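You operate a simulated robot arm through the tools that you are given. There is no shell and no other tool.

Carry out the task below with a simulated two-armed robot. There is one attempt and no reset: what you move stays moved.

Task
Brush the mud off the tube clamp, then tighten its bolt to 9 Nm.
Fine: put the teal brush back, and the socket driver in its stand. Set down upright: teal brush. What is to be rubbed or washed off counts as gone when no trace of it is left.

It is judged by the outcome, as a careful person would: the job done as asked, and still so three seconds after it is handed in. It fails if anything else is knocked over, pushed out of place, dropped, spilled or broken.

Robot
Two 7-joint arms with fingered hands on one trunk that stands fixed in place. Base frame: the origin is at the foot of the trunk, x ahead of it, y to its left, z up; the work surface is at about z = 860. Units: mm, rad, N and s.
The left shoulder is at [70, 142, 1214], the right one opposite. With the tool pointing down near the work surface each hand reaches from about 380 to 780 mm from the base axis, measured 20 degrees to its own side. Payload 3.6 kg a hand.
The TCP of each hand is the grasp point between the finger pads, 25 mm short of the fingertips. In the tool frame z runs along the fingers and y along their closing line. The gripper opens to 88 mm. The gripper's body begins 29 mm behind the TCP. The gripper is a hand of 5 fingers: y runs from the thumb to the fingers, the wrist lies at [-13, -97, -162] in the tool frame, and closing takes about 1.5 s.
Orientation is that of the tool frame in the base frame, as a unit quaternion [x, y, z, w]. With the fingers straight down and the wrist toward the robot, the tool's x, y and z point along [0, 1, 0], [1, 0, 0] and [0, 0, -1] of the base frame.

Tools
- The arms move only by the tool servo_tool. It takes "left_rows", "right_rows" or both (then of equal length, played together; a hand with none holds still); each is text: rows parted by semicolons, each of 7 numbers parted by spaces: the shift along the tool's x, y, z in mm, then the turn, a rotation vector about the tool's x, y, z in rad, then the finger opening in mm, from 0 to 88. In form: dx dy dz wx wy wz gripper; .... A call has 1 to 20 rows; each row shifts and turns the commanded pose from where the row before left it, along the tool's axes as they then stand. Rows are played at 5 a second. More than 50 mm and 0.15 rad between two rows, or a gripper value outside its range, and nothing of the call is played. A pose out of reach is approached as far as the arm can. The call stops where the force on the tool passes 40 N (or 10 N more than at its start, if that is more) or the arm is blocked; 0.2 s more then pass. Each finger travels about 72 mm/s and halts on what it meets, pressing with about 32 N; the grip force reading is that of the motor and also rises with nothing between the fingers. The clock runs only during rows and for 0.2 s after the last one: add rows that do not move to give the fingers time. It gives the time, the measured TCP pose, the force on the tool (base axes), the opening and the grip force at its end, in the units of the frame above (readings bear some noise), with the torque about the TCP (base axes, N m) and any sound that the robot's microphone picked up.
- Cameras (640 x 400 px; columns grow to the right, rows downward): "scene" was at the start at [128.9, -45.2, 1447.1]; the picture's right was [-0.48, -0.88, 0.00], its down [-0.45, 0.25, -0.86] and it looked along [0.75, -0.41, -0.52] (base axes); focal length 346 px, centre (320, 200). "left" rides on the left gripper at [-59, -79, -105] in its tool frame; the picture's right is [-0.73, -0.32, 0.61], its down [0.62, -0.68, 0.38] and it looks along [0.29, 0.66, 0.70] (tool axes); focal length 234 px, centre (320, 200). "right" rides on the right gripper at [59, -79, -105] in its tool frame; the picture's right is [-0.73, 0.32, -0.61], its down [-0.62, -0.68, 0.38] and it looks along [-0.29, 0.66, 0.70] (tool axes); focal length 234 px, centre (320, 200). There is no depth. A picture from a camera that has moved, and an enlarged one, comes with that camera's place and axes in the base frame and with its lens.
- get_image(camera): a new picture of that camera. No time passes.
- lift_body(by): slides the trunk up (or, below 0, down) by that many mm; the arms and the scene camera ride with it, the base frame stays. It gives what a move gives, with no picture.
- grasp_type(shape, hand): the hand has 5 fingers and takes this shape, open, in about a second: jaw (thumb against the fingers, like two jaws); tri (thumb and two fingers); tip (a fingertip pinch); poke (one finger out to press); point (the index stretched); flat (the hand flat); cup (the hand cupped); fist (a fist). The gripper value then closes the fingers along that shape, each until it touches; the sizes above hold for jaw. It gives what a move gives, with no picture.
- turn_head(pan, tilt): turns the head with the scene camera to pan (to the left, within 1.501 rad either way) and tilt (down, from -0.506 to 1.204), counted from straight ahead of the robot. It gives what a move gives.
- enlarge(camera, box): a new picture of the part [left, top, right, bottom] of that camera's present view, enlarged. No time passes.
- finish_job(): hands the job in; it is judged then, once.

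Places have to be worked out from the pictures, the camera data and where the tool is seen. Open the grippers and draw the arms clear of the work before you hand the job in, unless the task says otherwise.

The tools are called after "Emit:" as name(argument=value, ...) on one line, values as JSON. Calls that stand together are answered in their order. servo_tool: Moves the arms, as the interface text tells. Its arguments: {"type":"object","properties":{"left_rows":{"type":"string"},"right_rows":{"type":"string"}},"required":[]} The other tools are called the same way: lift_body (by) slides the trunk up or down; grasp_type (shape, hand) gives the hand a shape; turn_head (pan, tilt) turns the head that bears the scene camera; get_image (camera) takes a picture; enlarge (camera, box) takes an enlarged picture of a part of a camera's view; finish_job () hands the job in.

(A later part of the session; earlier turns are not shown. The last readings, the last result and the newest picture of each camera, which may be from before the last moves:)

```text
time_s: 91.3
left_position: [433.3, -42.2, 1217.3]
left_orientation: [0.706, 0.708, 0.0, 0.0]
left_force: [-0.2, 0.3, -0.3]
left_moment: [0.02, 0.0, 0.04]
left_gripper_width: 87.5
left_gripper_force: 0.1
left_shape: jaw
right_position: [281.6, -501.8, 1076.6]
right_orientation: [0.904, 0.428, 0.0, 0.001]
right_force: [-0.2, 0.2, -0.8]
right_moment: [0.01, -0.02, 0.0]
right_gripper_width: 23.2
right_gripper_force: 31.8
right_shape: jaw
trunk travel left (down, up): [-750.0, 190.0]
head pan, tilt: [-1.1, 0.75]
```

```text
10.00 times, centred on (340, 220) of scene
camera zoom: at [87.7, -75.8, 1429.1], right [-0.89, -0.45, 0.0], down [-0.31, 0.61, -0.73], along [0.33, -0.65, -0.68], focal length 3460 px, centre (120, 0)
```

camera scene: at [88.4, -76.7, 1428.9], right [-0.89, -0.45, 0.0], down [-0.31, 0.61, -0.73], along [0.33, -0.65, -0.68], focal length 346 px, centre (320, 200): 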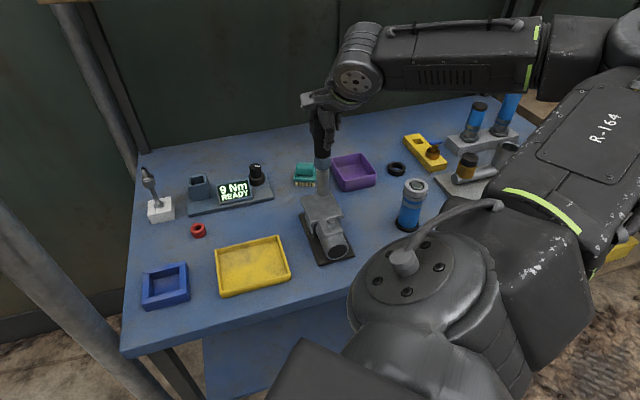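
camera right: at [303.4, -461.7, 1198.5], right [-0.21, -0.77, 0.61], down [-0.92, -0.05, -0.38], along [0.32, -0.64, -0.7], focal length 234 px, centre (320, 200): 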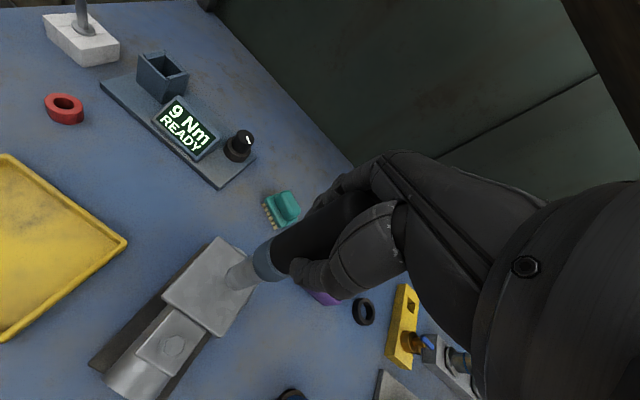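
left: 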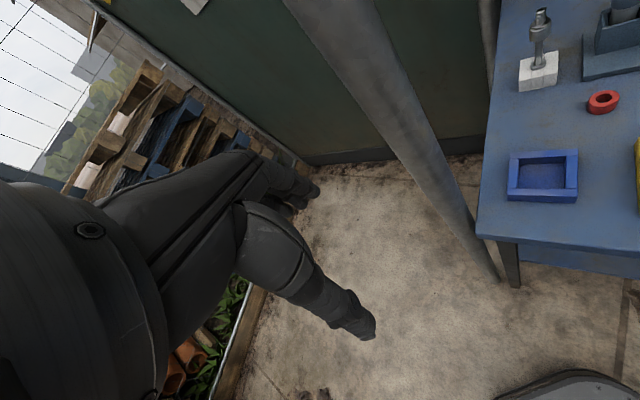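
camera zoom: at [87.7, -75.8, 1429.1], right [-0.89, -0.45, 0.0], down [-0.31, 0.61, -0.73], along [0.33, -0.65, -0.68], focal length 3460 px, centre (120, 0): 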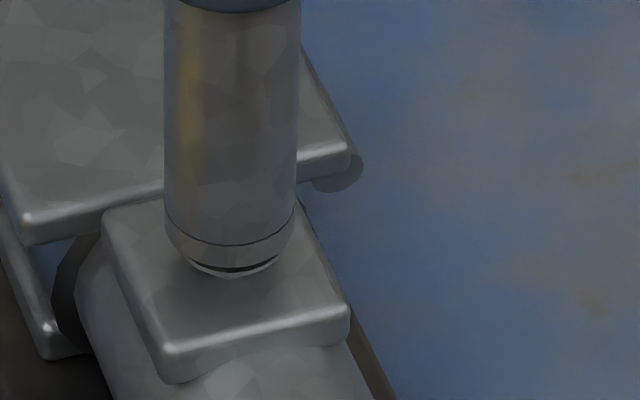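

Light contact on the bolt head. Add 1 mm press and rotate slowly clockwise to let the hex engage.

Emit:
servo_tool(right_rows="0 0 1 0 0 0 10; 0 0 0.3 0 0 0.05 10; 0 0 0.3 0 0 0.05 10; 0 0 0.3 0 0 0.05 10; 0 0 0.3 0 0 0.05 10; 0 0 0.3 0 0 0.05 10; 0 0 0 0 0 0 10")

Emit:
enlarge(camera="scene", box=[315, 200, 365, 240])

Emit:
enlarge(camera="scene", box=[180, 130, 340, 240])

```text
time_s: 93.0
left_position: [433.7, -44.2, 1217.3]
left_orientation: [0.707, 0.707, 0.0, 0.0]
left_force: [-0.8, -0.9, -0.1]
left_moment: [0.0, 0.0, 0.02]
left_gripper_width: 87.8
left_gripper_force: 0.1
left_shape: jaw
right_position: [281.5, -501.1, 1073.7]
right_orientation: [0.95, 0.311, -0.001, 0.0]
right_force: [-0.4, 0.1, -2.7]
right_moment: [0.02, -0.04, -0.01]
right_gripper_width: 23.0
right_gripper_force: 31.5
right_shape: jaw
trunk travel left (down, up): [-750.0, 190.0]
head pan, tilt: [-1.1, 0.75]
```

```text
10.00 times, centred on (340, 220) of scene
camera zoom: at [87.8, -76.1, 1429.0], right [-0.89, -0.45, 0.0], down [-0.31, 0.61, -0.73], along [0.33, -0.65, -0.68], focal length 3460 px, centre (120, 0)
```

zoom: 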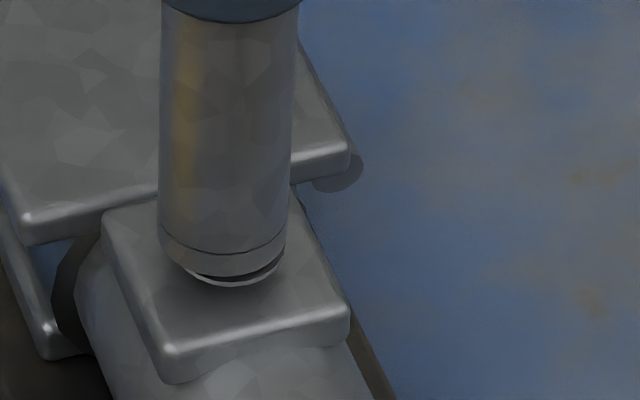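

```text
3.64 times, centred on (260, 185) of scene
camera zoom: at [87.8, -76.1, 1429.0], right [-0.89, -0.45, 0.0], down [-0.31, 0.61, -0.73], along [0.33, -0.65, -0.68], focal length 1258 px, centre (538, 254)
```

zoom: 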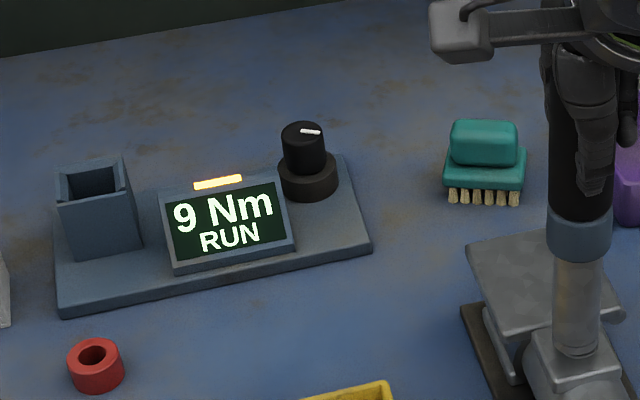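

The display shows "9 Nm RUN" – the driver starts when engaged. Correct the slight lateral drift (1.5 mm), press a little more and wait.

Emit:
servo_tool(right_rows="-1.5 -0.3 0.5 0 0 0 10; 0 0 1 0 0 0 10; 0 0 0 0 0 0 10; 0 0 0 0 0 0 10; 0 0 0 0 0 0 10")

Emit:
enlarge(camera="scene", box=[315, 200, 365, 240])

Emit:
enlarge(camera="scene", box=[180, 130, 340, 240])

```text
time_s: 94.2
left_position: [434.6, -43.6, 1216.9]
left_orientation: [0.706, 0.708, 0.0, 0.001]
left_force: [0.1, -0.3, 0.7]
left_moment: [0.0, 0.02, -0.03]
left_gripper_width: 87.6
left_gripper_force: 0.1
left_shape: jaw
right_position: [280.7, -502.0, 1074.2]
right_orientation: [0.95, 0.312, 0.0, 0.0]
right_force: [0.5, 0.8, -2.4]
right_moment: [0.0, -0.07, 0.02]
right_gripper_width: 23.2
right_gripper_force: 32.0
right_shape: jaw
trunk travel left (down, up): [-750.0, 190.0]
head pan, tilt: [-1.1, 0.75]
```

```text
10.00 times, centred on (340, 220) of scene
camera zoom: at [87.9, -76.1, 1429.0], right [-0.89, -0.45, 0.0], down [-0.31, 0.61, -0.73], along [0.33, -0.65, -0.68], focal length 3460 px, centre (120, 0)
```

zoom: 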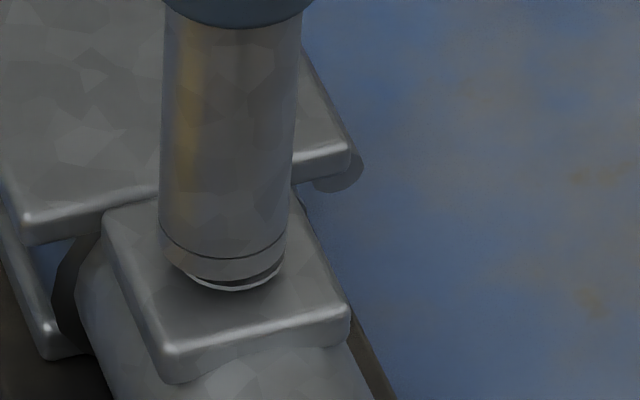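

```text
3.64 times, centred on (260, 185) of scene
camera zoom: at [87.9, -76.1, 1429.0], right [-0.89, -0.45, 0.0], down [-0.31, 0.61, -0.73], along [0.33, -0.65, -0.68], focal length 1258 px, centre (538, 254)
```

zoom: 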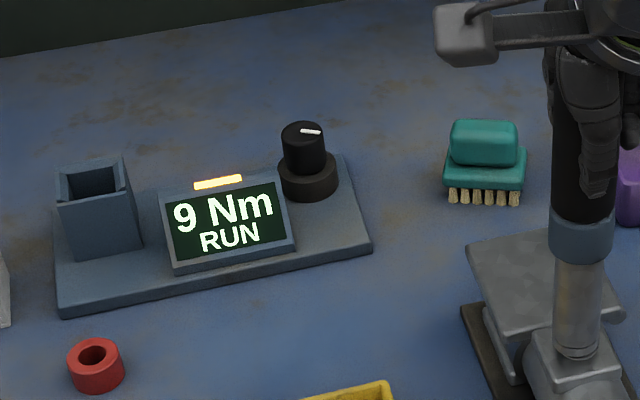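

The socket has dropped ~4 mm over the head with little force, so it appears to be engaging. Lower further to seat it.

Emit:
servo_tool(right_rows="0.8 0 1.5 0 0 0 10; 0 0 1.5 0 0 0 10; 0 0 1.5 0 0 0 10; 0 0 0 0 0 0 10; 0 0 0 0 0 0 10")

Emit:
enlarge(camera="scene", box=[315, 200, 365, 240])

Emit:
enlarge(camera="scene", box=[180, 130, 340, 240])

```text
time_s: 95.3
left_position: [433.2, -42.9, 1216.7]
left_orientation: [0.707, 0.708, 0.001, 0.0]
left_force: [-0.1, 0.4, 0.2]
left_moment: [0.02, 0.01, -0.05]
left_gripper_width: 87.9
left_gripper_force: 0.1
left_shape: jaw
right_position: [280.0, -501.4, 1069.4]
right_orientation: [0.95, 0.312, -0.001, 0.0]
right_force: [0.1, -0.5, 1.1]
right_moment: [-0.04, -0.06, 0.0]
right_gripper_width: 23.2
right_gripper_force: 31.8
right_shape: jaw
trunk travel left (down, up): [-750.0, 190.0]
head pan, tilt: [-1.1, 0.75]
```

```text
10.00 times, centred on (340, 220) of scene
camera zoom: at [87.6, -75.6, 1429.1], right [-0.89, -0.45, 0.0], down [-0.31, 0.61, -0.73], along [0.33, -0.65, -0.68], focal length 3460 px, centre (120, 0)
```

zoom: 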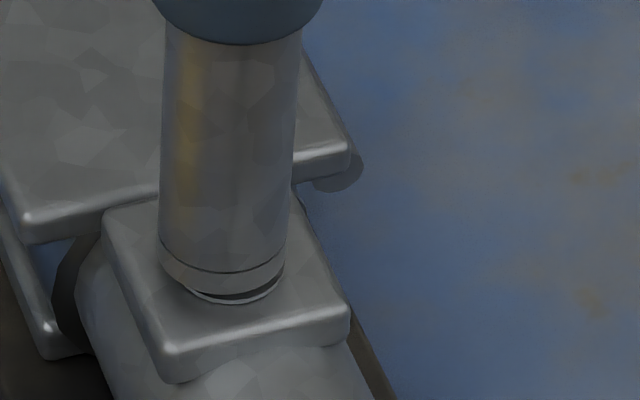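

```text
3.64 times, centred on (260, 185) of scene
camera zoom: at [87.6, -75.6, 1429.1], right [-0.89, -0.45, 0.0], down [-0.31, 0.61, -0.73], along [0.33, -0.65, -0.68], focal length 1258 px, centre (538, 254)
```

zoom: 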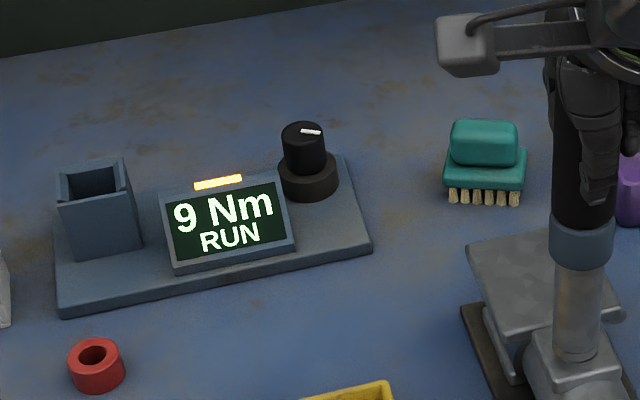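

The bolt flange itself is moving down – the driver is running it in. Keep following downward gently.

Emit:
servo_tool(right_rows="0 0 0.7 0 0 0 10; 0 0 0 0 0 0 10; 0 0 0.7 0 0 0 10; 0 0 0 0 0 0 10; 0 0 0 0 0 0 10")

Emit:
enlarge(camera="scene", box=[315, 200, 365, 240])

Emit:
enlarge(camera="scene", box=[180, 130, 340, 240])

```text
time_s: 96.5
left_position: [432.8, -42.9, 1216.6]
left_orientation: [0.707, 0.707, -0.001, 0.001]
left_force: [-0.6, 0.0, 0.7]
left_moment: [-0.02, 0.0, -0.01]
left_gripper_width: 87.7
left_gripper_force: 0.0
left_shape: jaw
right_position: [280.4, -500.6, 1068.4]
right_orientation: [0.95, 0.311, 0.001, 0.001]
right_force: [0.9, -0.4, 7.2]
right_moment: [-0.05, -0.06, -0.04]
right_gripper_width: 23.5
right_gripper_force: 31.6
right_shape: jaw
trunk travel left (down, up): [-750.0, 190.0]
head pan, tilt: [-1.1, 0.75]
```

```text
10.00 times, centred on (340, 220) of scene
camera zoom: at [87.0, -74.5, 1429.2], right [-0.89, -0.45, 0.0], down [-0.31, 0.61, -0.73], along [0.33, -0.65, -0.68], focal length 3460 px, centre (120, 0)
```

zoom: 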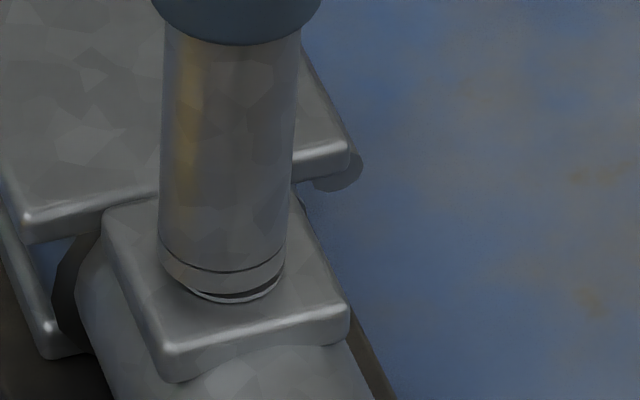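

```text
3.64 times, centred on (260, 185) of scene
camera zoom: at [87.0, -74.5, 1429.2], right [-0.89, -0.45, 0.0], down [-0.31, 0.61, -0.73], along [0.33, -0.65, -0.68], focal length 1258 px, centre (538, 254)
```

zoom: 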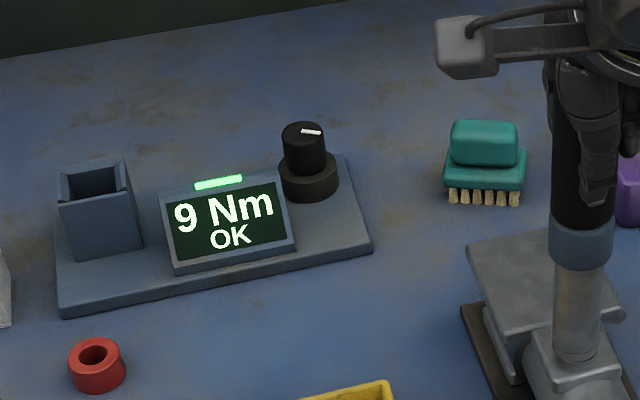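

Display shows "9 Nm OK" with green light. Lift the driver straight up off the bolt.

Emit:
servo_tool(right_rows="0 0 -3 0 0 0 10; 0 0 -8 0 0 0 10; 0 0 -12 0 0 0 10; 0 0 -12 0 0 0 10; 0 0 0 0 0 -0.12 10; 0 0 0 0 0 -0.13 10; 0 0 0 0 0 0 10; 0 0 0 0 0 0 10")

Emit:
enlarge(camera="scene", box=[300, 170, 370, 260])

Emit:
enlarge(camera="scene", box=[180, 130, 340, 240])

```text
time_s: 98.3
left_position: [433.9, -43.2, 1217.4]
left_orientation: [0.707, 0.708, -0.001, 0.0]
left_force: [-0.2, -0.5, 0.6]
left_moment: [0.01, -0.02, -0.02]
left_gripper_width: 87.8
left_gripper_force: 0.0
left_shape: jaw
right_position: [282.1, -502.3, 1102.5]
right_orientation: [0.904, 0.428, 0.0, 0.0]
right_force: [0.0, -0.2, -4.2]
right_moment: [0.02, -0.03, 0.0]
right_gripper_width: 23.4
right_gripper_force: 31.4
right_shape: jaw
trunk travel left (down, up): [-750.0, 190.0]
head pan, tilt: [-1.1, 0.75]
```

```text
4.44 times, centred on (335, 215) of scene
camera zoom: at [87.9, -76.3, 1429.0], right [-0.89, -0.45, 0.0], down [-0.31, 0.61, -0.73], along [0.33, -0.65, -0.68], focal length 1538 px, centre (253, 133)
```

zoom: 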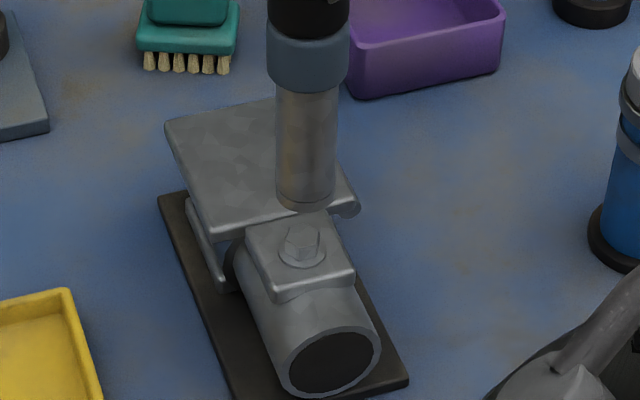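

```text
3.64 times, centred on (260, 185) of scene
camera zoom: at [87.9, -76.3, 1429.0], right [-0.89, -0.45, 0.0], down [-0.31, 0.61, -0.73], along [0.33, -0.65, -0.68], focal length 1258 px, centre (538, 254)
```

zoom: 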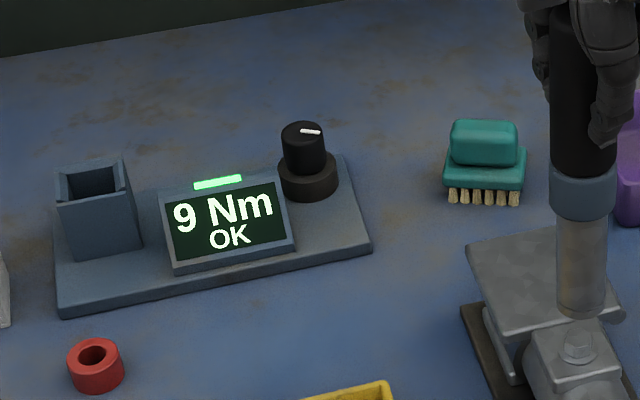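

Bolt is seated, display OK. Carry the driver back along the same route: out past the clamp, over to above the dock.

Emit:
servo_tool(right_rows="-7.3 34.8 -3 0 0 0 10; -7.3 34.8 -3 0 0 0 10; -0.2 36.4 -8 0 0 0 10; -0.2 36.4 -8 0 0 0 10; -0.2 36.4 -8 0 0 0 10; -0.1 36.2 -6 0 0 0 10; 0 0 0 0 0 0 10; 39.2 7.6 0 0 0 0 10; 39.2 7.6 0 0 0 0 10; 39.2 7.6 0 0 0 0 10; 39.2 7.6 0 0 0 0 10; 39.2 7.6 0 0 0 0 10; 39.2 7.4 0 0 0 0 10; 0 0 0 0 0 0 10; 0 0 0 0 0 0 10")

Emit:
turn_head(pan=-0.85, tilt=0.65)

Emit:
get_image(camera="scene")

Emit:
get_image(camera="right")

```text
time_s: 101.5
left_position: [434.1, -45.3, 1216.9]
left_orientation: [0.706, 0.708, -0.001, -0.001]
left_force: [-0.2, -0.8, -0.3]
left_moment: [-0.03, 0.0, 0.01]
left_gripper_width: 87.4
left_gripper_force: 0.0
left_shape: jaw
right_position: [622.3, -499.4, 1137.2]
right_orientation: [0.904, 0.428, 0.0, 0.0]
right_force: [-0.1, -0.1, -4.6]
right_moment: [-0.01, 0.0, 0.03]
right_gripper_width: 23.3
right_gripper_force: 31.7
right_shape: jaw
trunk travel left (down, up): [-750.0, 190.0]
head pan, tilt: [-1.1, 0.75]
```

```text
time_s: 102.3
left_position: [433.8, -44.2, 1216.7]
left_orientation: [0.707, 0.707, 0.0, 0.001]
left_force: [-0.5, 0.0, 0.0]
left_moment: [-0.02, 0.0, 0.01]
left_gripper_width: 87.3
left_gripper_force: 0.0
left_shape: jaw
right_position: [622.6, -498.4, 1136.8]
right_orientation: [0.904, 0.428, 0.0, 0.0]
right_force: [-0.6, -0.7, -4.7]
right_moment: [-0.02, 0.02, -0.02]
right_gripper_width: 23.0
right_gripper_force: 32.0
right_shape: jaw
trunk travel left (down, up): [-750.0, 190.0]
head pan, tilt: [-0.85, 0.649]
```

```text
taken
camera scene: at [108.3, -67.6, 1437.5], right [-0.75, -0.66, 0.0], down [-0.4, 0.46, -0.8], along [0.52, -0.6, -0.61], focal length 346 px, centre (320, 200)
```

scene: 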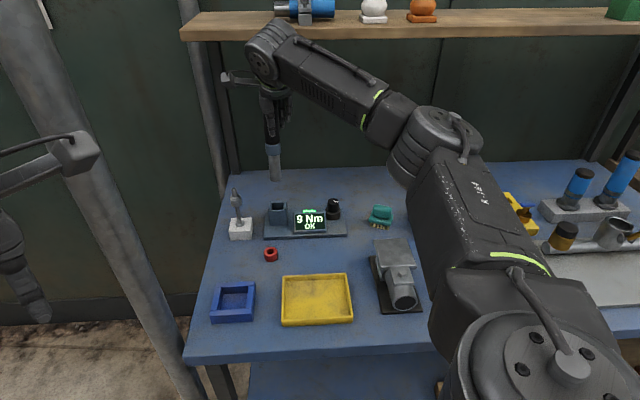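

```text
taken
camera right: at [598.4, -404.1, 1241.7], right [-0.21, -0.77, 0.61], down [-0.92, -0.05, -0.38], along [0.32, -0.64, -0.7], focal length 234 px, centre (320, 200)
```

right: 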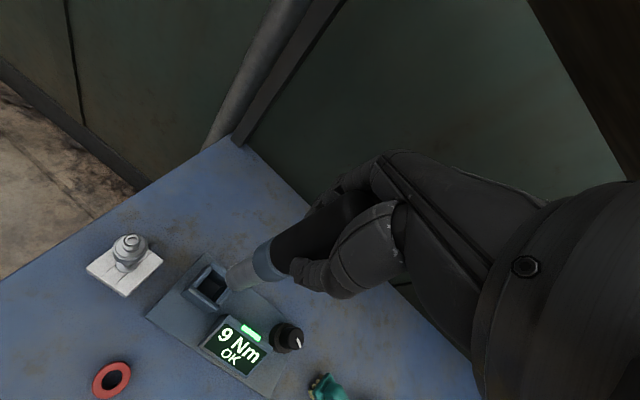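

Close to the original lift pose. Shift ~1 mm and lower until the tip is just above the dock, then check alignment.

Emit:
servo_tool(right_rows="0.6 0.8 15 0 0 0 10; 0 0 15 0 0 0 10; 0 0 12 0 0 0 10; 0 0 0 0 0 0 10; 0 0 0 0 0 0 10; 0 0 0 0 0 0 10")

Emit:
enlarge(camera="scene", box=[255, 160, 315, 240])

Emit:
enlarge(camera="right", box=[180, 220, 300, 320])

```text
time_s: 103.7
left_position: [434.6, -44.6, 1216.7]
left_orientation: [0.706, 0.708, 0.0, 0.0]
left_force: [-0.8, 0.6, -0.7]
left_moment: [0.0, -0.01, -0.03]
left_gripper_width: 87.6
left_gripper_force: 0.0
left_shape: jaw
right_position: [622.3, -499.0, 1093.3]
right_orientation: [0.904, 0.429, 0.001, 0.0]
right_force: [0.4, 0.4, -3.7]
right_moment: [0.01, 0.01, 0.0]
right_gripper_width: 23.4
right_gripper_force: 32.3
right_shape: jaw
trunk travel left (down, up): [-750.0, 190.0]
head pan, tilt: [-0.85, 0.649]
```

```text
5.00 times, centred on (285, 200) of scene
camera zoom: at [108.2, -67.8, 1437.5], right [-0.75, -0.66, 0.0], down [-0.4, 0.45, -0.8], along [0.53, -0.6, -0.61], focal length 1730 px, centre (495, 200)
```

zoom: 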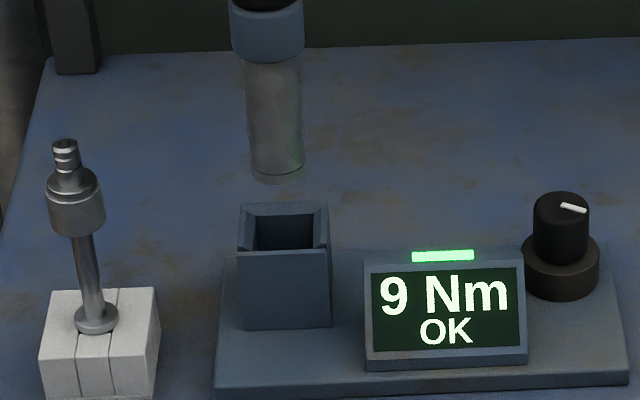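

```text
4.00 times, centred on (240, 270) of right
camera zoom: at [598.9, -403.4, 1199.9], right [-0.21, -0.77, 0.61], down [-0.92, -0.05, -0.38], along [0.32, -0.64, -0.7], focal length 937 px, centre (640, -80)
```

zoom: 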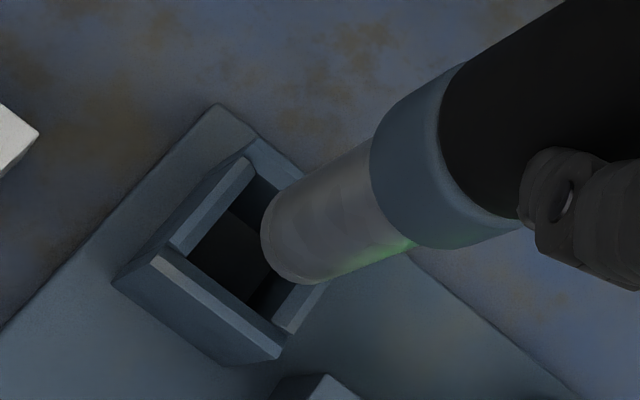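

Tip ≈ (621,-494..-496,956), dock opening ≈ (620.7,-496.4) with rim at z≈921. Lower to just above the rim and inspect closely.

Emit:
servo_tool(right_rows="0 0 12 0 0 0 10; 0 0 12 0 0 0 10; 0 0 6 0 0 0 10; 0 0 0 0 0 0 10; 0 0 0 0 0 0 10; 0 0 0 0 0 0 10")

Emit:
enlarge(camera="scene", box=[260, 180, 300, 230])

Emit:
enlarge(camera="right", box=[190, 220, 290, 310])

```text
time_s: 105.1
left_position: [434.7, -44.4, 1216.5]
left_orientation: [0.706, 0.708, 0.0, 0.0]
left_force: [0.4, -0.2, 0.3]
left_moment: [0.06, -0.03, 0.0]
left_gripper_width: 87.8
left_gripper_force: 0.0
left_shape: jaw
right_position: [623.1, -498.1, 1066.4]
right_orientation: [0.904, 0.428, 0.001, -0.001]
right_force: [-0.8, 0.3, -4.1]
right_moment: [-0.02, 0.02, -0.02]
right_gripper_width: 23.3
right_gripper_force: 31.7
right_shape: jaw
trunk travel left (down, up): [-750.0, 190.0]
head pan, tilt: [-0.85, 0.649]
```

```text
8.00 times, centred on (280, 205) of scene
camera zoom: at [108.2, -67.7, 1437.5], right [-0.75, -0.66, 0.0], down [-0.4, 0.45, -0.8], along [0.53, -0.6, -0.61], focal length 2768 px, centre (640, 160)
```

zoom: 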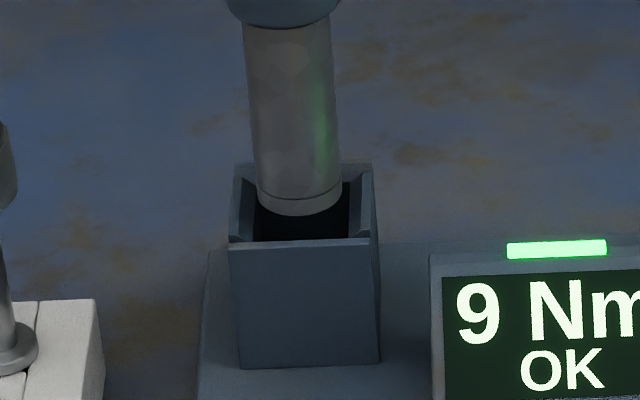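

```text
4.44 times, centred on (240, 265) of right
camera zoom: at [599.1, -402.7, 1170.8], right [-0.21, -0.77, 0.61], down [-0.92, -0.05, -0.38], along [0.32, -0.64, -0.7], focal length 1041 px, centre (676, -89)
```

zoom: 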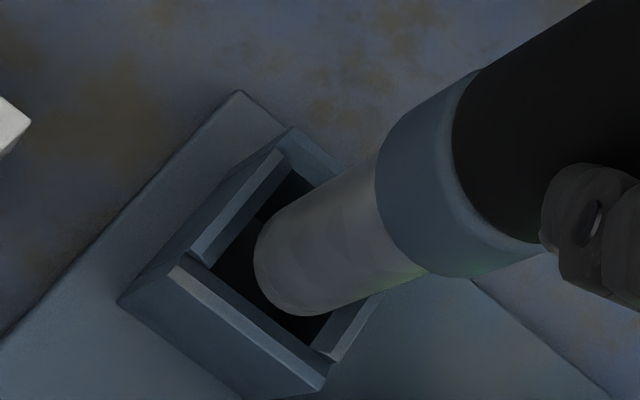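

Lateral alignment looks good. Lower 5 mm more so the tip is almost in the rim plane, then compare again.

Emit:
servo_tool(right_rows="0 0 3 0 0 0 10; 0 0 2 0 0 0 10; 0 0 0 0 0 0 10; 0 0 0 0 0 0 10")

Emit:
enlarge(camera="scene", box=[265, 190, 297, 220])

Emit:
enlarge(camera="right", box=[200, 240, 280, 310])

```text
time_s: 106.1
left_position: [433.4, -42.7, 1216.7]
left_orientation: [0.706, 0.708, 0.001, 0.0]
left_force: [0.7, -0.1, -0.4]
left_moment: [-0.02, -0.03, 0.02]
left_gripper_width: 87.9
left_gripper_force: 0.2
left_shape: jaw
right_position: [623.5, -498.4, 1059.6]
right_orientation: [0.904, 0.428, 0.001, 0.001]
right_force: [0.5, -0.8, -4.0]
right_moment: [-0.02, 0.02, -0.01]
right_gripper_width: 23.2
right_gripper_force: 31.9
right_shape: jaw
trunk travel left (down, up): [-750.0, 190.0]
head pan, tilt: [-0.85, 0.649]
```

```text
13.33 times, centred on (281, 205) of scene
camera zoom: at [108.3, -67.7, 1437.5], right [-0.75, -0.66, 0.0], down [-0.4, 0.45, -0.8], along [0.53, -0.6, -0.61], focal length 4613 px, centre (840, 133)
```

zoom: 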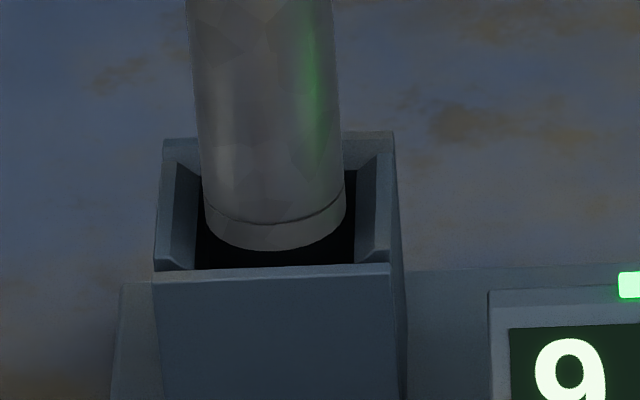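

```text
5.71 times, centred on (240, 275) of right
camera zoom: at [599.2, -403.0, 1164.9], right [-0.21, -0.77, 0.61], down [-0.92, -0.05, -0.38], along [0.32, -0.64, -0.7], focal length 1338 px, centre (777, -229)
```

zoom: 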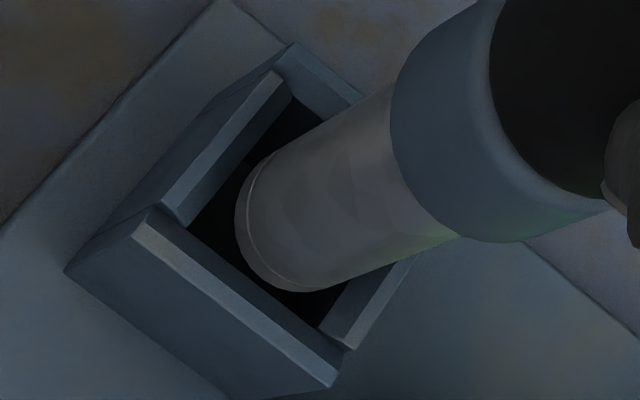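

Lateral is centred (S view), but several cues show the tip is ~3 mm toward the robot side. Shift +3 mm in tool y and re-check before inserting.

Emit:
servo_tool(right_rows="-0.3 3 0 0 0 0 10; 0 0 0 0 0 0 10; 0 0 0 0 0 0 10")

Emit:
enlarge(camera="scene", box=[265, 190, 297, 220])

Emit:
enlarge(camera="right", box=[200, 240, 280, 310])

```text
time_s: 106.9
left_position: [435.0, -44.5, 1216.8]
left_orientation: [0.707, 0.708, 0.0, 0.0]
left_force: [-0.2, 0.9, 0.0]
left_moment: [-0.01, 0.01, 0.01]
left_gripper_width: 87.7
left_gripper_force: 0.1
left_shape: jaw
right_position: [623.5, -500.4, 1059.1]
right_orientation: [0.904, 0.428, -0.001, 0.0]
right_force: [-0.2, -0.3, -4.2]
right_moment: [0.03, -0.01, -0.02]
right_gripper_width: 23.1
right_gripper_force: 31.7
right_shape: jaw
trunk travel left (down, up): [-750.0, 190.0]
head pan, tilt: [-0.85, 0.649]
```

```text
13.33 times, centred on (281, 205) of scene
camera zoom: at [108.2, -67.7, 1437.5], right [-0.75, -0.66, 0.0], down [-0.4, 0.45, -0.8], along [0.53, -0.6, -0.61], focal length 4613 px, centre (840, 133)
```

zoom: 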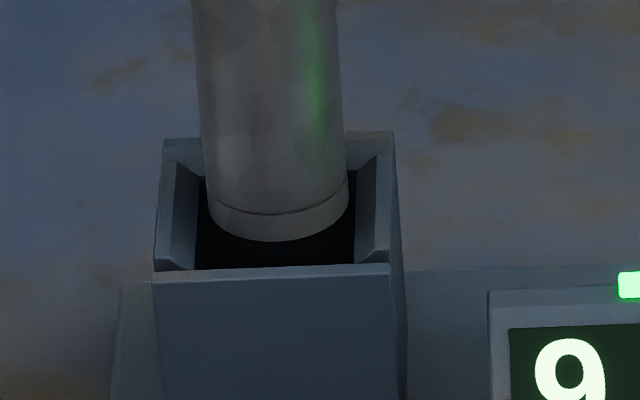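

```text
5.71 times, centred on (240, 275) of right
camera zoom: at [600.5, -405.0, 1165.2], right [-0.21, -0.77, 0.61], down [-0.92, -0.05, -0.38], along [0.32, -0.64, -0.7], focal length 1338 px, centre (777, -229)
```

zoom: 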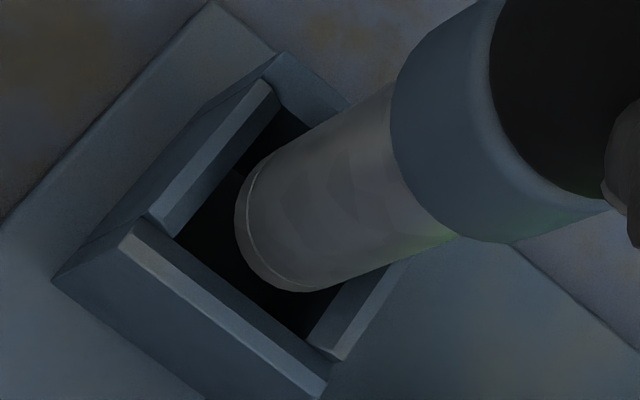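

Better centred now. Lower in small steps while watching the force.

Emit:
servo_tool(right_rows="0.3 0 3 0 0 0 10; 0 0 3 0 0 0 10; 0 0 3 0 0 0 10; 0 0 0 0 0 0 10; 0 0 0 0 0 0 10")

Emit:
enlarge(camera="scene", box=[265, 190, 297, 220])

Emit:
enlarge(camera="right", box=[200, 240, 280, 310])

```text
time_s: 108.1
left_position: [433.3, -44.0, 1215.1]
left_orientation: [0.707, 0.707, -0.001, 0.001]
left_force: [0.2, -0.3, 0.7]
left_moment: [0.01, 0.02, 0.01]
left_gripper_width: 87.8
left_gripper_force: 0.1
left_shape: jaw
right_position: [625.8, -498.6, 1051.7]
right_orientation: [0.904, 0.428, -0.001, 0.0]
right_force: [-0.7, -0.6, -2.9]
right_moment: [-0.01, 0.02, 0.0]
right_gripper_width: 23.2
right_gripper_force: 32.2
right_shape: jaw
trunk travel left (down, up): [-750.0, 190.0]
head pan, tilt: [-0.85, 0.649]
```

```text
13.33 times, centred on (281, 205) of scene
camera zoom: at [108.2, -67.7, 1437.5], right [-0.75, -0.66, 0.0], down [-0.4, 0.45, -0.8], along [0.53, -0.6, -0.61], focal length 4613 px, centre (840, 133)
```

zoom: 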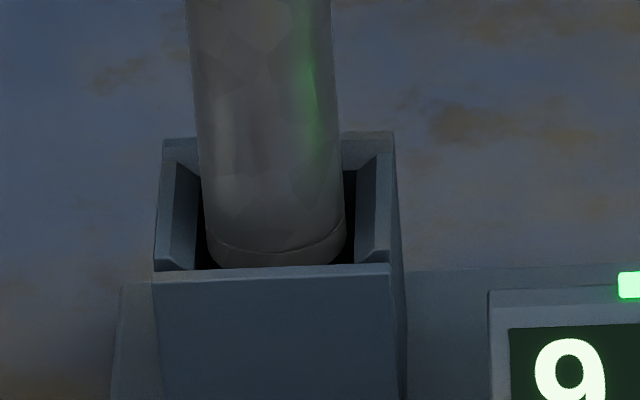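

```text
5.71 times, centred on (240, 275) of right
camera zoom: at [601.3, -404.4, 1156.4], right [-0.21, -0.77, 0.61], down [-0.92, -0.05, -0.38], along [0.32, -0.64, -0.7], focal length 1338 px, centre (777, -229)
```

zoom: 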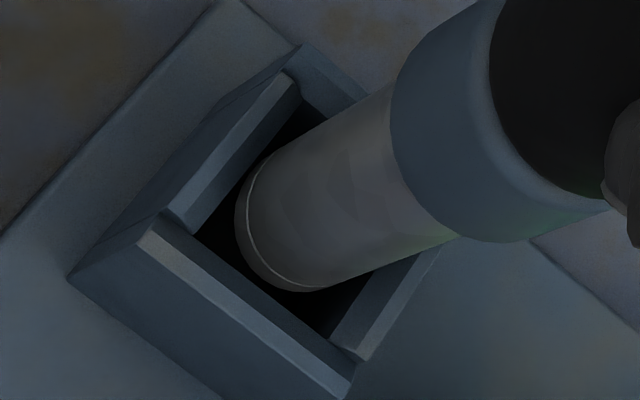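

No resistance so far; continue lowering.

Emit:
servo_tool(right_rows="0 0 3 0 0 0 10; 0 0 3 0 0 0 10; 0 0 3 0 0 0 10; 0 0 0 0 0 0 10")

Emit:
enlarge(camera="scene", box=[265, 190, 297, 220])

Emit:
enlarge(camera="right", box=[200, 240, 280, 310])

```text
time_s: 109.1
left_position: [434.5, -42.2, 1214.8]
left_orientation: [0.706, 0.708, 0.0, -0.001]
left_force: [0.4, 0.3, -0.1]
left_moment: [0.0, -0.02, -0.03]
left_gripper_width: 87.9
left_gripper_force: 0.0
left_shape: jaw
right_position: [625.1, -500.8, 1041.8]
right_orientation: [0.904, 0.428, 0.0, 0.0]
right_force: [-0.5, -0.1, -4.2]
right_moment: [0.04, 0.03, 0.01]
right_gripper_width: 23.0
right_gripper_force: 31.9
right_shape: jaw
trunk travel left (down, up): [-750.0, 190.0]
head pan, tilt: [-0.85, 0.649]
```

```text
13.33 times, centred on (281, 205) of scene
camera zoom: at [108.2, -67.7, 1437.5], right [-0.75, -0.66, 0.0], down [-0.4, 0.45, -0.8], along [0.53, -0.6, -0.61], focal length 4613 px, centre (840, 133)
```

zoom: 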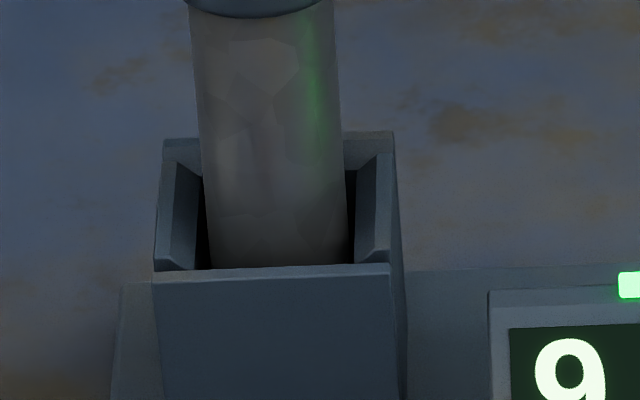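

```text
5.71 times, centred on (240, 275) of right
camera zoom: at [601.4, -405.2, 1146.9], right [-0.21, -0.77, 0.61], down [-0.92, -0.05, -0.38], along [0.32, -0.64, -0.7], focal length 1338 px, centre (777, -229)
```

zoom: 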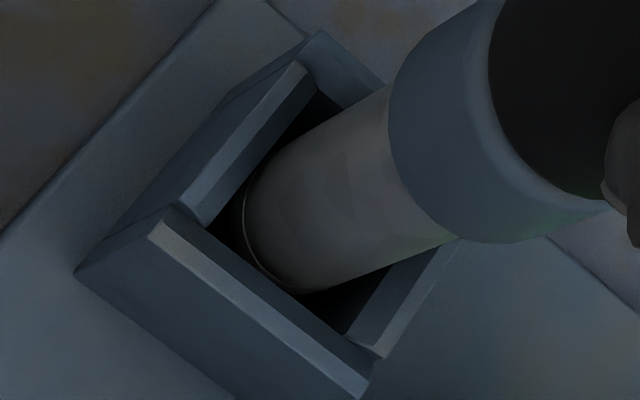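

The socket is inside the dock. Continue lowering with force checks.

Emit:
servo_tool(right_rows="0 0 4 0 0 0 10; 0 0 4 0 0 0 10; 0 0 4 0 0 0 10; 0 0 0 0 0 0 10")

Emit:
servo_tool(right_rows="0 0 4 0 0 0 10; 0 0 4 0 0 0 10; 0 0 0 0 0 0 10")

Emit:
enlarge(camera="scene", box=[250, 150, 310, 230])

Emit:
enlarge(camera="right", box=[200, 220, 300, 310])

```text
time_s: 110.1
left_position: [433.3, -43.1, 1216.4]
left_orientation: [0.706, 0.708, -0.001, 0.0]
left_force: [-0.3, -0.9, 0.1]
left_moment: [0.0, 0.0, 0.0]
left_gripper_width: 87.4
left_gripper_force: 0.1
left_shape: jaw
right_position: [624.1, -498.5, 1030.2]
right_orientation: [0.904, 0.428, 0.0, 0.0]
right_force: [-0.2, -0.2, -3.8]
right_moment: [-0.01, 0.0, 0.0]
right_gripper_width: 23.2
right_gripper_force: 31.7
right_shape: jaw
trunk travel left (down, up): [-750.0, 190.0]
head pan, tilt: [-0.85, 0.649]
```

```text
time_s: 110.9
left_position: [433.1, -44.1, 1216.3]
left_orientation: [0.706, 0.708, 0.0, -0.001]
left_force: [-1.7, 0.0, 0.6]
left_moment: [0.0, 0.01, 0.03]
left_gripper_width: 87.6
left_gripper_force: 0.1
left_shape: jaw
right_position: [624.5, -499.5, 1022.5]
right_orientation: [0.904, 0.428, 0.001, -0.001]
right_force: [-0.4, 0.8, -3.6]
right_moment: [0.07, 0.05, 0.02]
right_gripper_width: 23.4
right_gripper_force: 31.9
right_shape: jaw
trunk travel left (down, up): [-750.0, 190.0]
head pan, tilt: [-0.85, 0.649]
```

```text
5.00 times, centred on (280, 190) of scene
camera zoom: at [108.1, -67.6, 1437.5], right [-0.75, -0.66, 0.0], down [-0.4, 0.45, -0.8], along [0.53, -0.6, -0.61], focal length 1730 px, centre (520, 250)
```

zoom: 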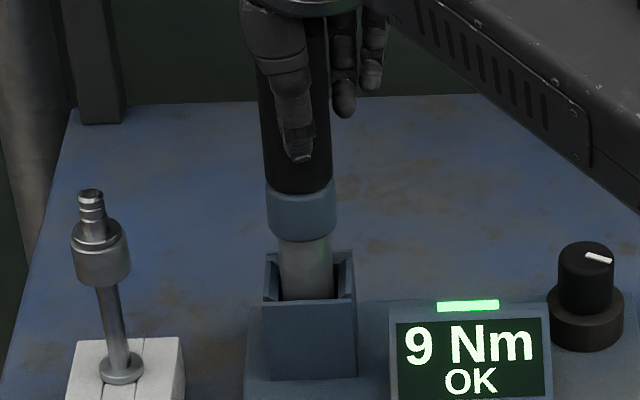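

```text
4.44 times, centred on (250, 265) of right
camera zoom: at [601.2, -404.2, 1127.1], right [-0.21, -0.77, 0.61], down [-0.92, -0.05, -0.38], along [0.32, -0.64, -0.7], focal length 1041 px, centre (631, -89)
```

zoom: 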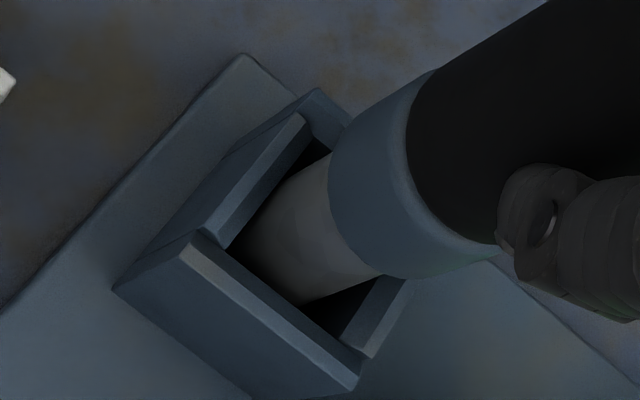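

Smooth insertion. Lower the remaining ~9 mm until it rests on the dock floor.

Emit:
servo_tool(right_rows="0 0 3 0 0 0 10; 0 0 3 0 0 0 10; 0 0 2 0 0 0 10; 0 0 0 0 0 0 10; 0 0 0 0 0 0 10")

Emit:
enlarge(camera="scene", box=[250, 150, 310, 230])

```text
time_s: 112.1
left_position: [433.6, -42.4, 1216.4]
left_orientation: [0.706, 0.708, 0.0, 0.0]
left_force: [0.1, -0.2, 0.1]
left_moment: [0.02, -0.02, 0.01]
left_gripper_width: 87.7
left_gripper_force: 0.1
left_shape: jaw
right_position: [624.1, -498.1, 1013.9]
right_orientation: [0.904, 0.428, 0.001, 0.0]
right_force: [-0.9, 0.1, -3.9]
right_moment: [0.06, 0.06, -0.02]
right_gripper_width: 23.4
right_gripper_force: 32.0
right_shape: jaw
trunk travel left (down, up): [-750.0, 190.0]
head pan, tilt: [-0.85, 0.649]
```

```text
5.00 times, centred on (280, 190) of scene
camera zoom: at [108.1, -67.6, 1437.5], right [-0.75, -0.66, 0.0], down [-0.4, 0.45, -0.8], along [0.53, -0.6, -0.61], focal length 1730 px, centre (520, 250)
```

zoom: 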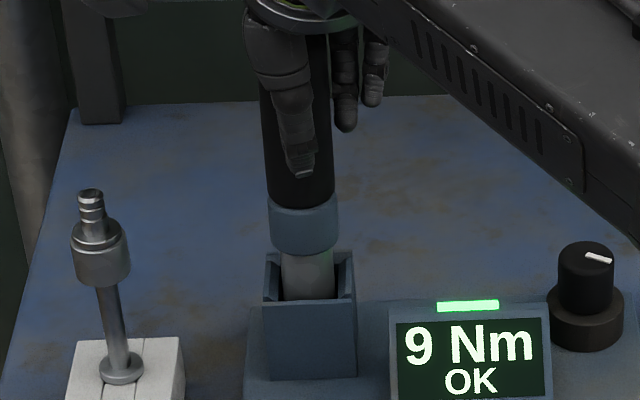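

Nearly at the original height. Lower in 1 mm steps until contact is felt.

Emit:
servo_tool(right_rows="0 0 1 0 0 0 10; 0 0 1 0 0 0 10; 0 0 0 0 0 0 10")

Emit:
servo_tool(right_rows="0 0 1 0 0 0 10; 0 0 0 0 0 0 10")

```text
time_s: 112.9
left_position: [433.4, -41.9, 1216.8]
left_orientation: [0.707, 0.707, 0.0, 0.0]
left_force: [-0.1, 0.4, -0.7]
left_moment: [-0.01, -0.01, 0.0]
left_gripper_width: 87.6
left_gripper_force: 0.1
left_shape: jaw
right_position: [625.4, -498.8, 1012.3]
right_orientation: [0.904, 0.428, 0.0, 0.0]
right_force: [-1.1, 0.9, -0.3]
right_moment: [0.08, 0.06, -0.04]
right_gripper_width: 23.2
right_gripper_force: 32.8
right_shape: jaw
trunk travel left (down, up): [-750.0, 190.0]
head pan, tilt: [-0.85, 0.649]
```

```text
time_s: 113.5
left_position: [432.4, -43.0, 1215.9]
left_orientation: [0.706, 0.708, -0.001, 0.001]
left_force: [0.0, 0.4, 0.8]
left_moment: [0.04, 0.04, 0.0]
left_gripper_width: 87.3
left_gripper_force: 0.0
left_shape: jaw
right_position: [624.3, -498.8, 1012.7]
right_orientation: [0.904, 0.428, 0.0, 0.0]
right_force: [-0.1, 0.0, 3.9]
right_moment: [0.0, 0.04, 0.05]
right_gripper_width: 23.6
right_gripper_force: 32.1
right_shape: jaw
trunk travel left (down, up): [-750.0, 190.0]
head pan, tilt: [-0.85, 0.649]
```

The driver rests on the floor (≈8 N press). Open the fingers gradually.

Emit:
servo_tool(right_rows="0 0 -0.5 0 0 0 10; 0 0 0 0 0 0 25; 0 0 0 0 0 0 35; 0 0 0 0 0 0 50; 0 0 0 0 0 0 65; 0 0 0 0 0 0 80; 0 0 0 0 0 0 80; 0 0 0 0 0 0 80; 0 0 0 0 0 0 80")

Emit:
enlarge(camera="scene", box=[240, 130, 320, 240])

Emit:
get_image(camera="right")

```text
time_s: 115.5
left_position: [433.7, -43.4, 1216.0]
left_orientation: [0.706, 0.708, 0.0, 0.0]
left_force: [0.2, -0.8, -0.1]
left_moment: [0.01, 0.0, -0.01]
left_gripper_width: 87.6
left_gripper_force: 0.1
left_shape: jaw
right_position: [624.3, -499.3, 1011.2]
right_orientation: [0.904, 0.428, 0.0, 0.0]
right_force: [0.1, -0.1, -0.1]
right_moment: [0.04, 0.0, -0.02]
right_gripper_width: 79.8
right_gripper_force: 0.0
right_shape: jaw
trunk travel left (down, up): [-750.0, 190.0]
head pan, tilt: [-0.85, 0.649]
```

```text
3.64 times, centred on (280, 185) of scene
camera zoom: at [107.5, -67.1, 1437.6], right [-0.75, -0.66, 0.0], down [-0.4, 0.45, -0.8], along [0.53, -0.6, -0.6], focal length 1258 px, centre (466, 254)
```

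zoom: 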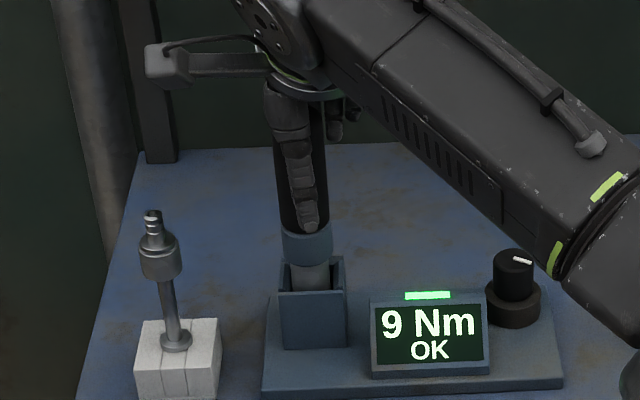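

```text
taken
camera right: at [600.8, -403.8, 1117.2], right [-0.21, -0.77, 0.61], down [-0.92, -0.05, -0.38], along [0.32, -0.64, -0.7], focal length 234 px, centre (320, 200)
```

right: 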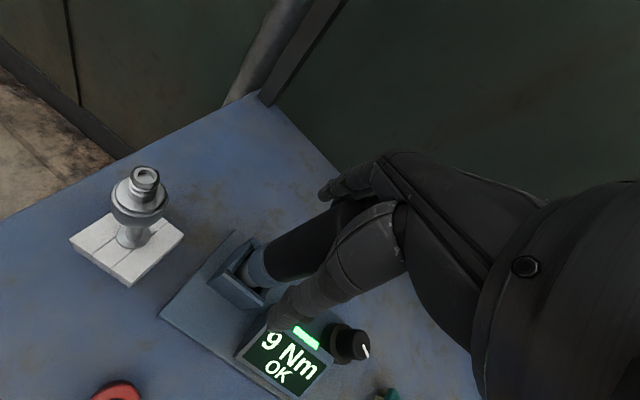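

Driver is back in its stand. Retreat straight up, then to the side away from the bench items.

Emit:
servo_tool(right_rows="0 0 -15 0 0 0 80; 0 0 -30 0 0 0 80; 0 0 -40 0 0 0 80; 0 0 -40 0 0 0 80; 0 0 0 0 0 0 80; -39 -7 0 0 0 0 80; -39 -7 0 0 0 0 80; -39 -7 0 0 0 0 80; -39 -7 0 0 0 0 80; -39 -7 0 0 0 0 80; -39 -7 0 0 0 0 80; 0 0 0 0 0 0 80")

Emit:
get_image(camera="scene")

Emit:
enlarge(camera="scene", box=[220, 130, 440, 330])

```text
time_s: 118.1
left_position: [434.7, -43.6, 1216.8]
left_orientation: [0.706, 0.708, 0.0, -0.001]
left_force: [0.9, -0.5, -0.2]
left_moment: [0.03, 0.04, 0.04]
left_gripper_width: 87.8
left_gripper_force: 0.1
left_shape: jaw
right_position: [444.8, -652.8, 1136.7]
right_orientation: [0.904, 0.428, -0.001, 0.0]
right_force: [0.0, 0.2, 0.4]
right_moment: [0.0, 0.02, 0.0]
right_gripper_width: 80.0
right_gripper_force: 0.1
right_shape: jaw
trunk travel left (down, up): [-750.0, 190.0]
head pan, tilt: [-0.85, 0.649]
```

```text
taken
camera scene: at [108.2, -66.9, 1437.6], right [-0.75, -0.66, 0.0], down [-0.4, 0.45, -0.8], along [0.53, -0.6, -0.6], focal length 346 px, centre (320, 200)
```

scene: 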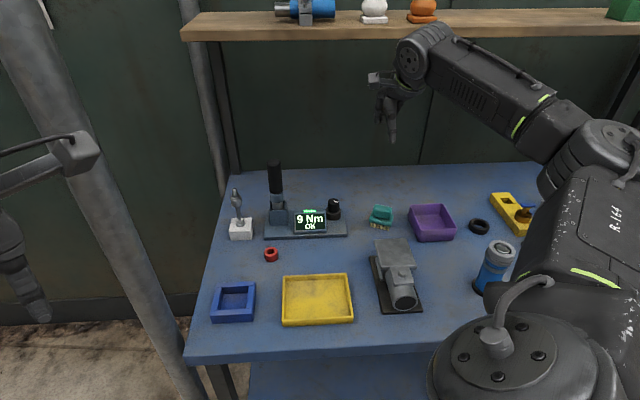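

```text
2.00 times, centred on (330, 230) of scene
camera zoom: at [108.2, -66.9, 1437.6], right [-0.75, -0.66, 0.0], down [-0.4, 0.45, -0.8], along [0.53, -0.6, -0.6], focal length 692 px, centre (300, 140)
```

zoom: 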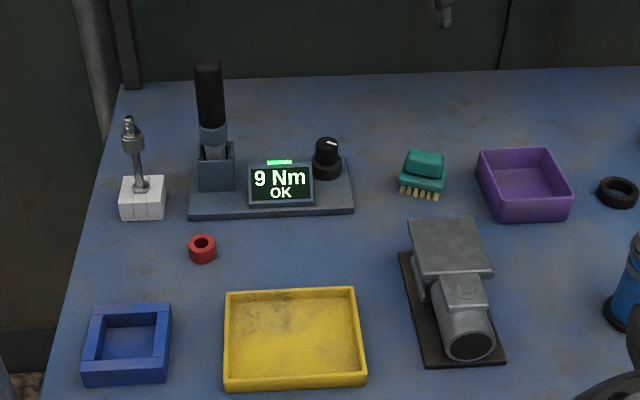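

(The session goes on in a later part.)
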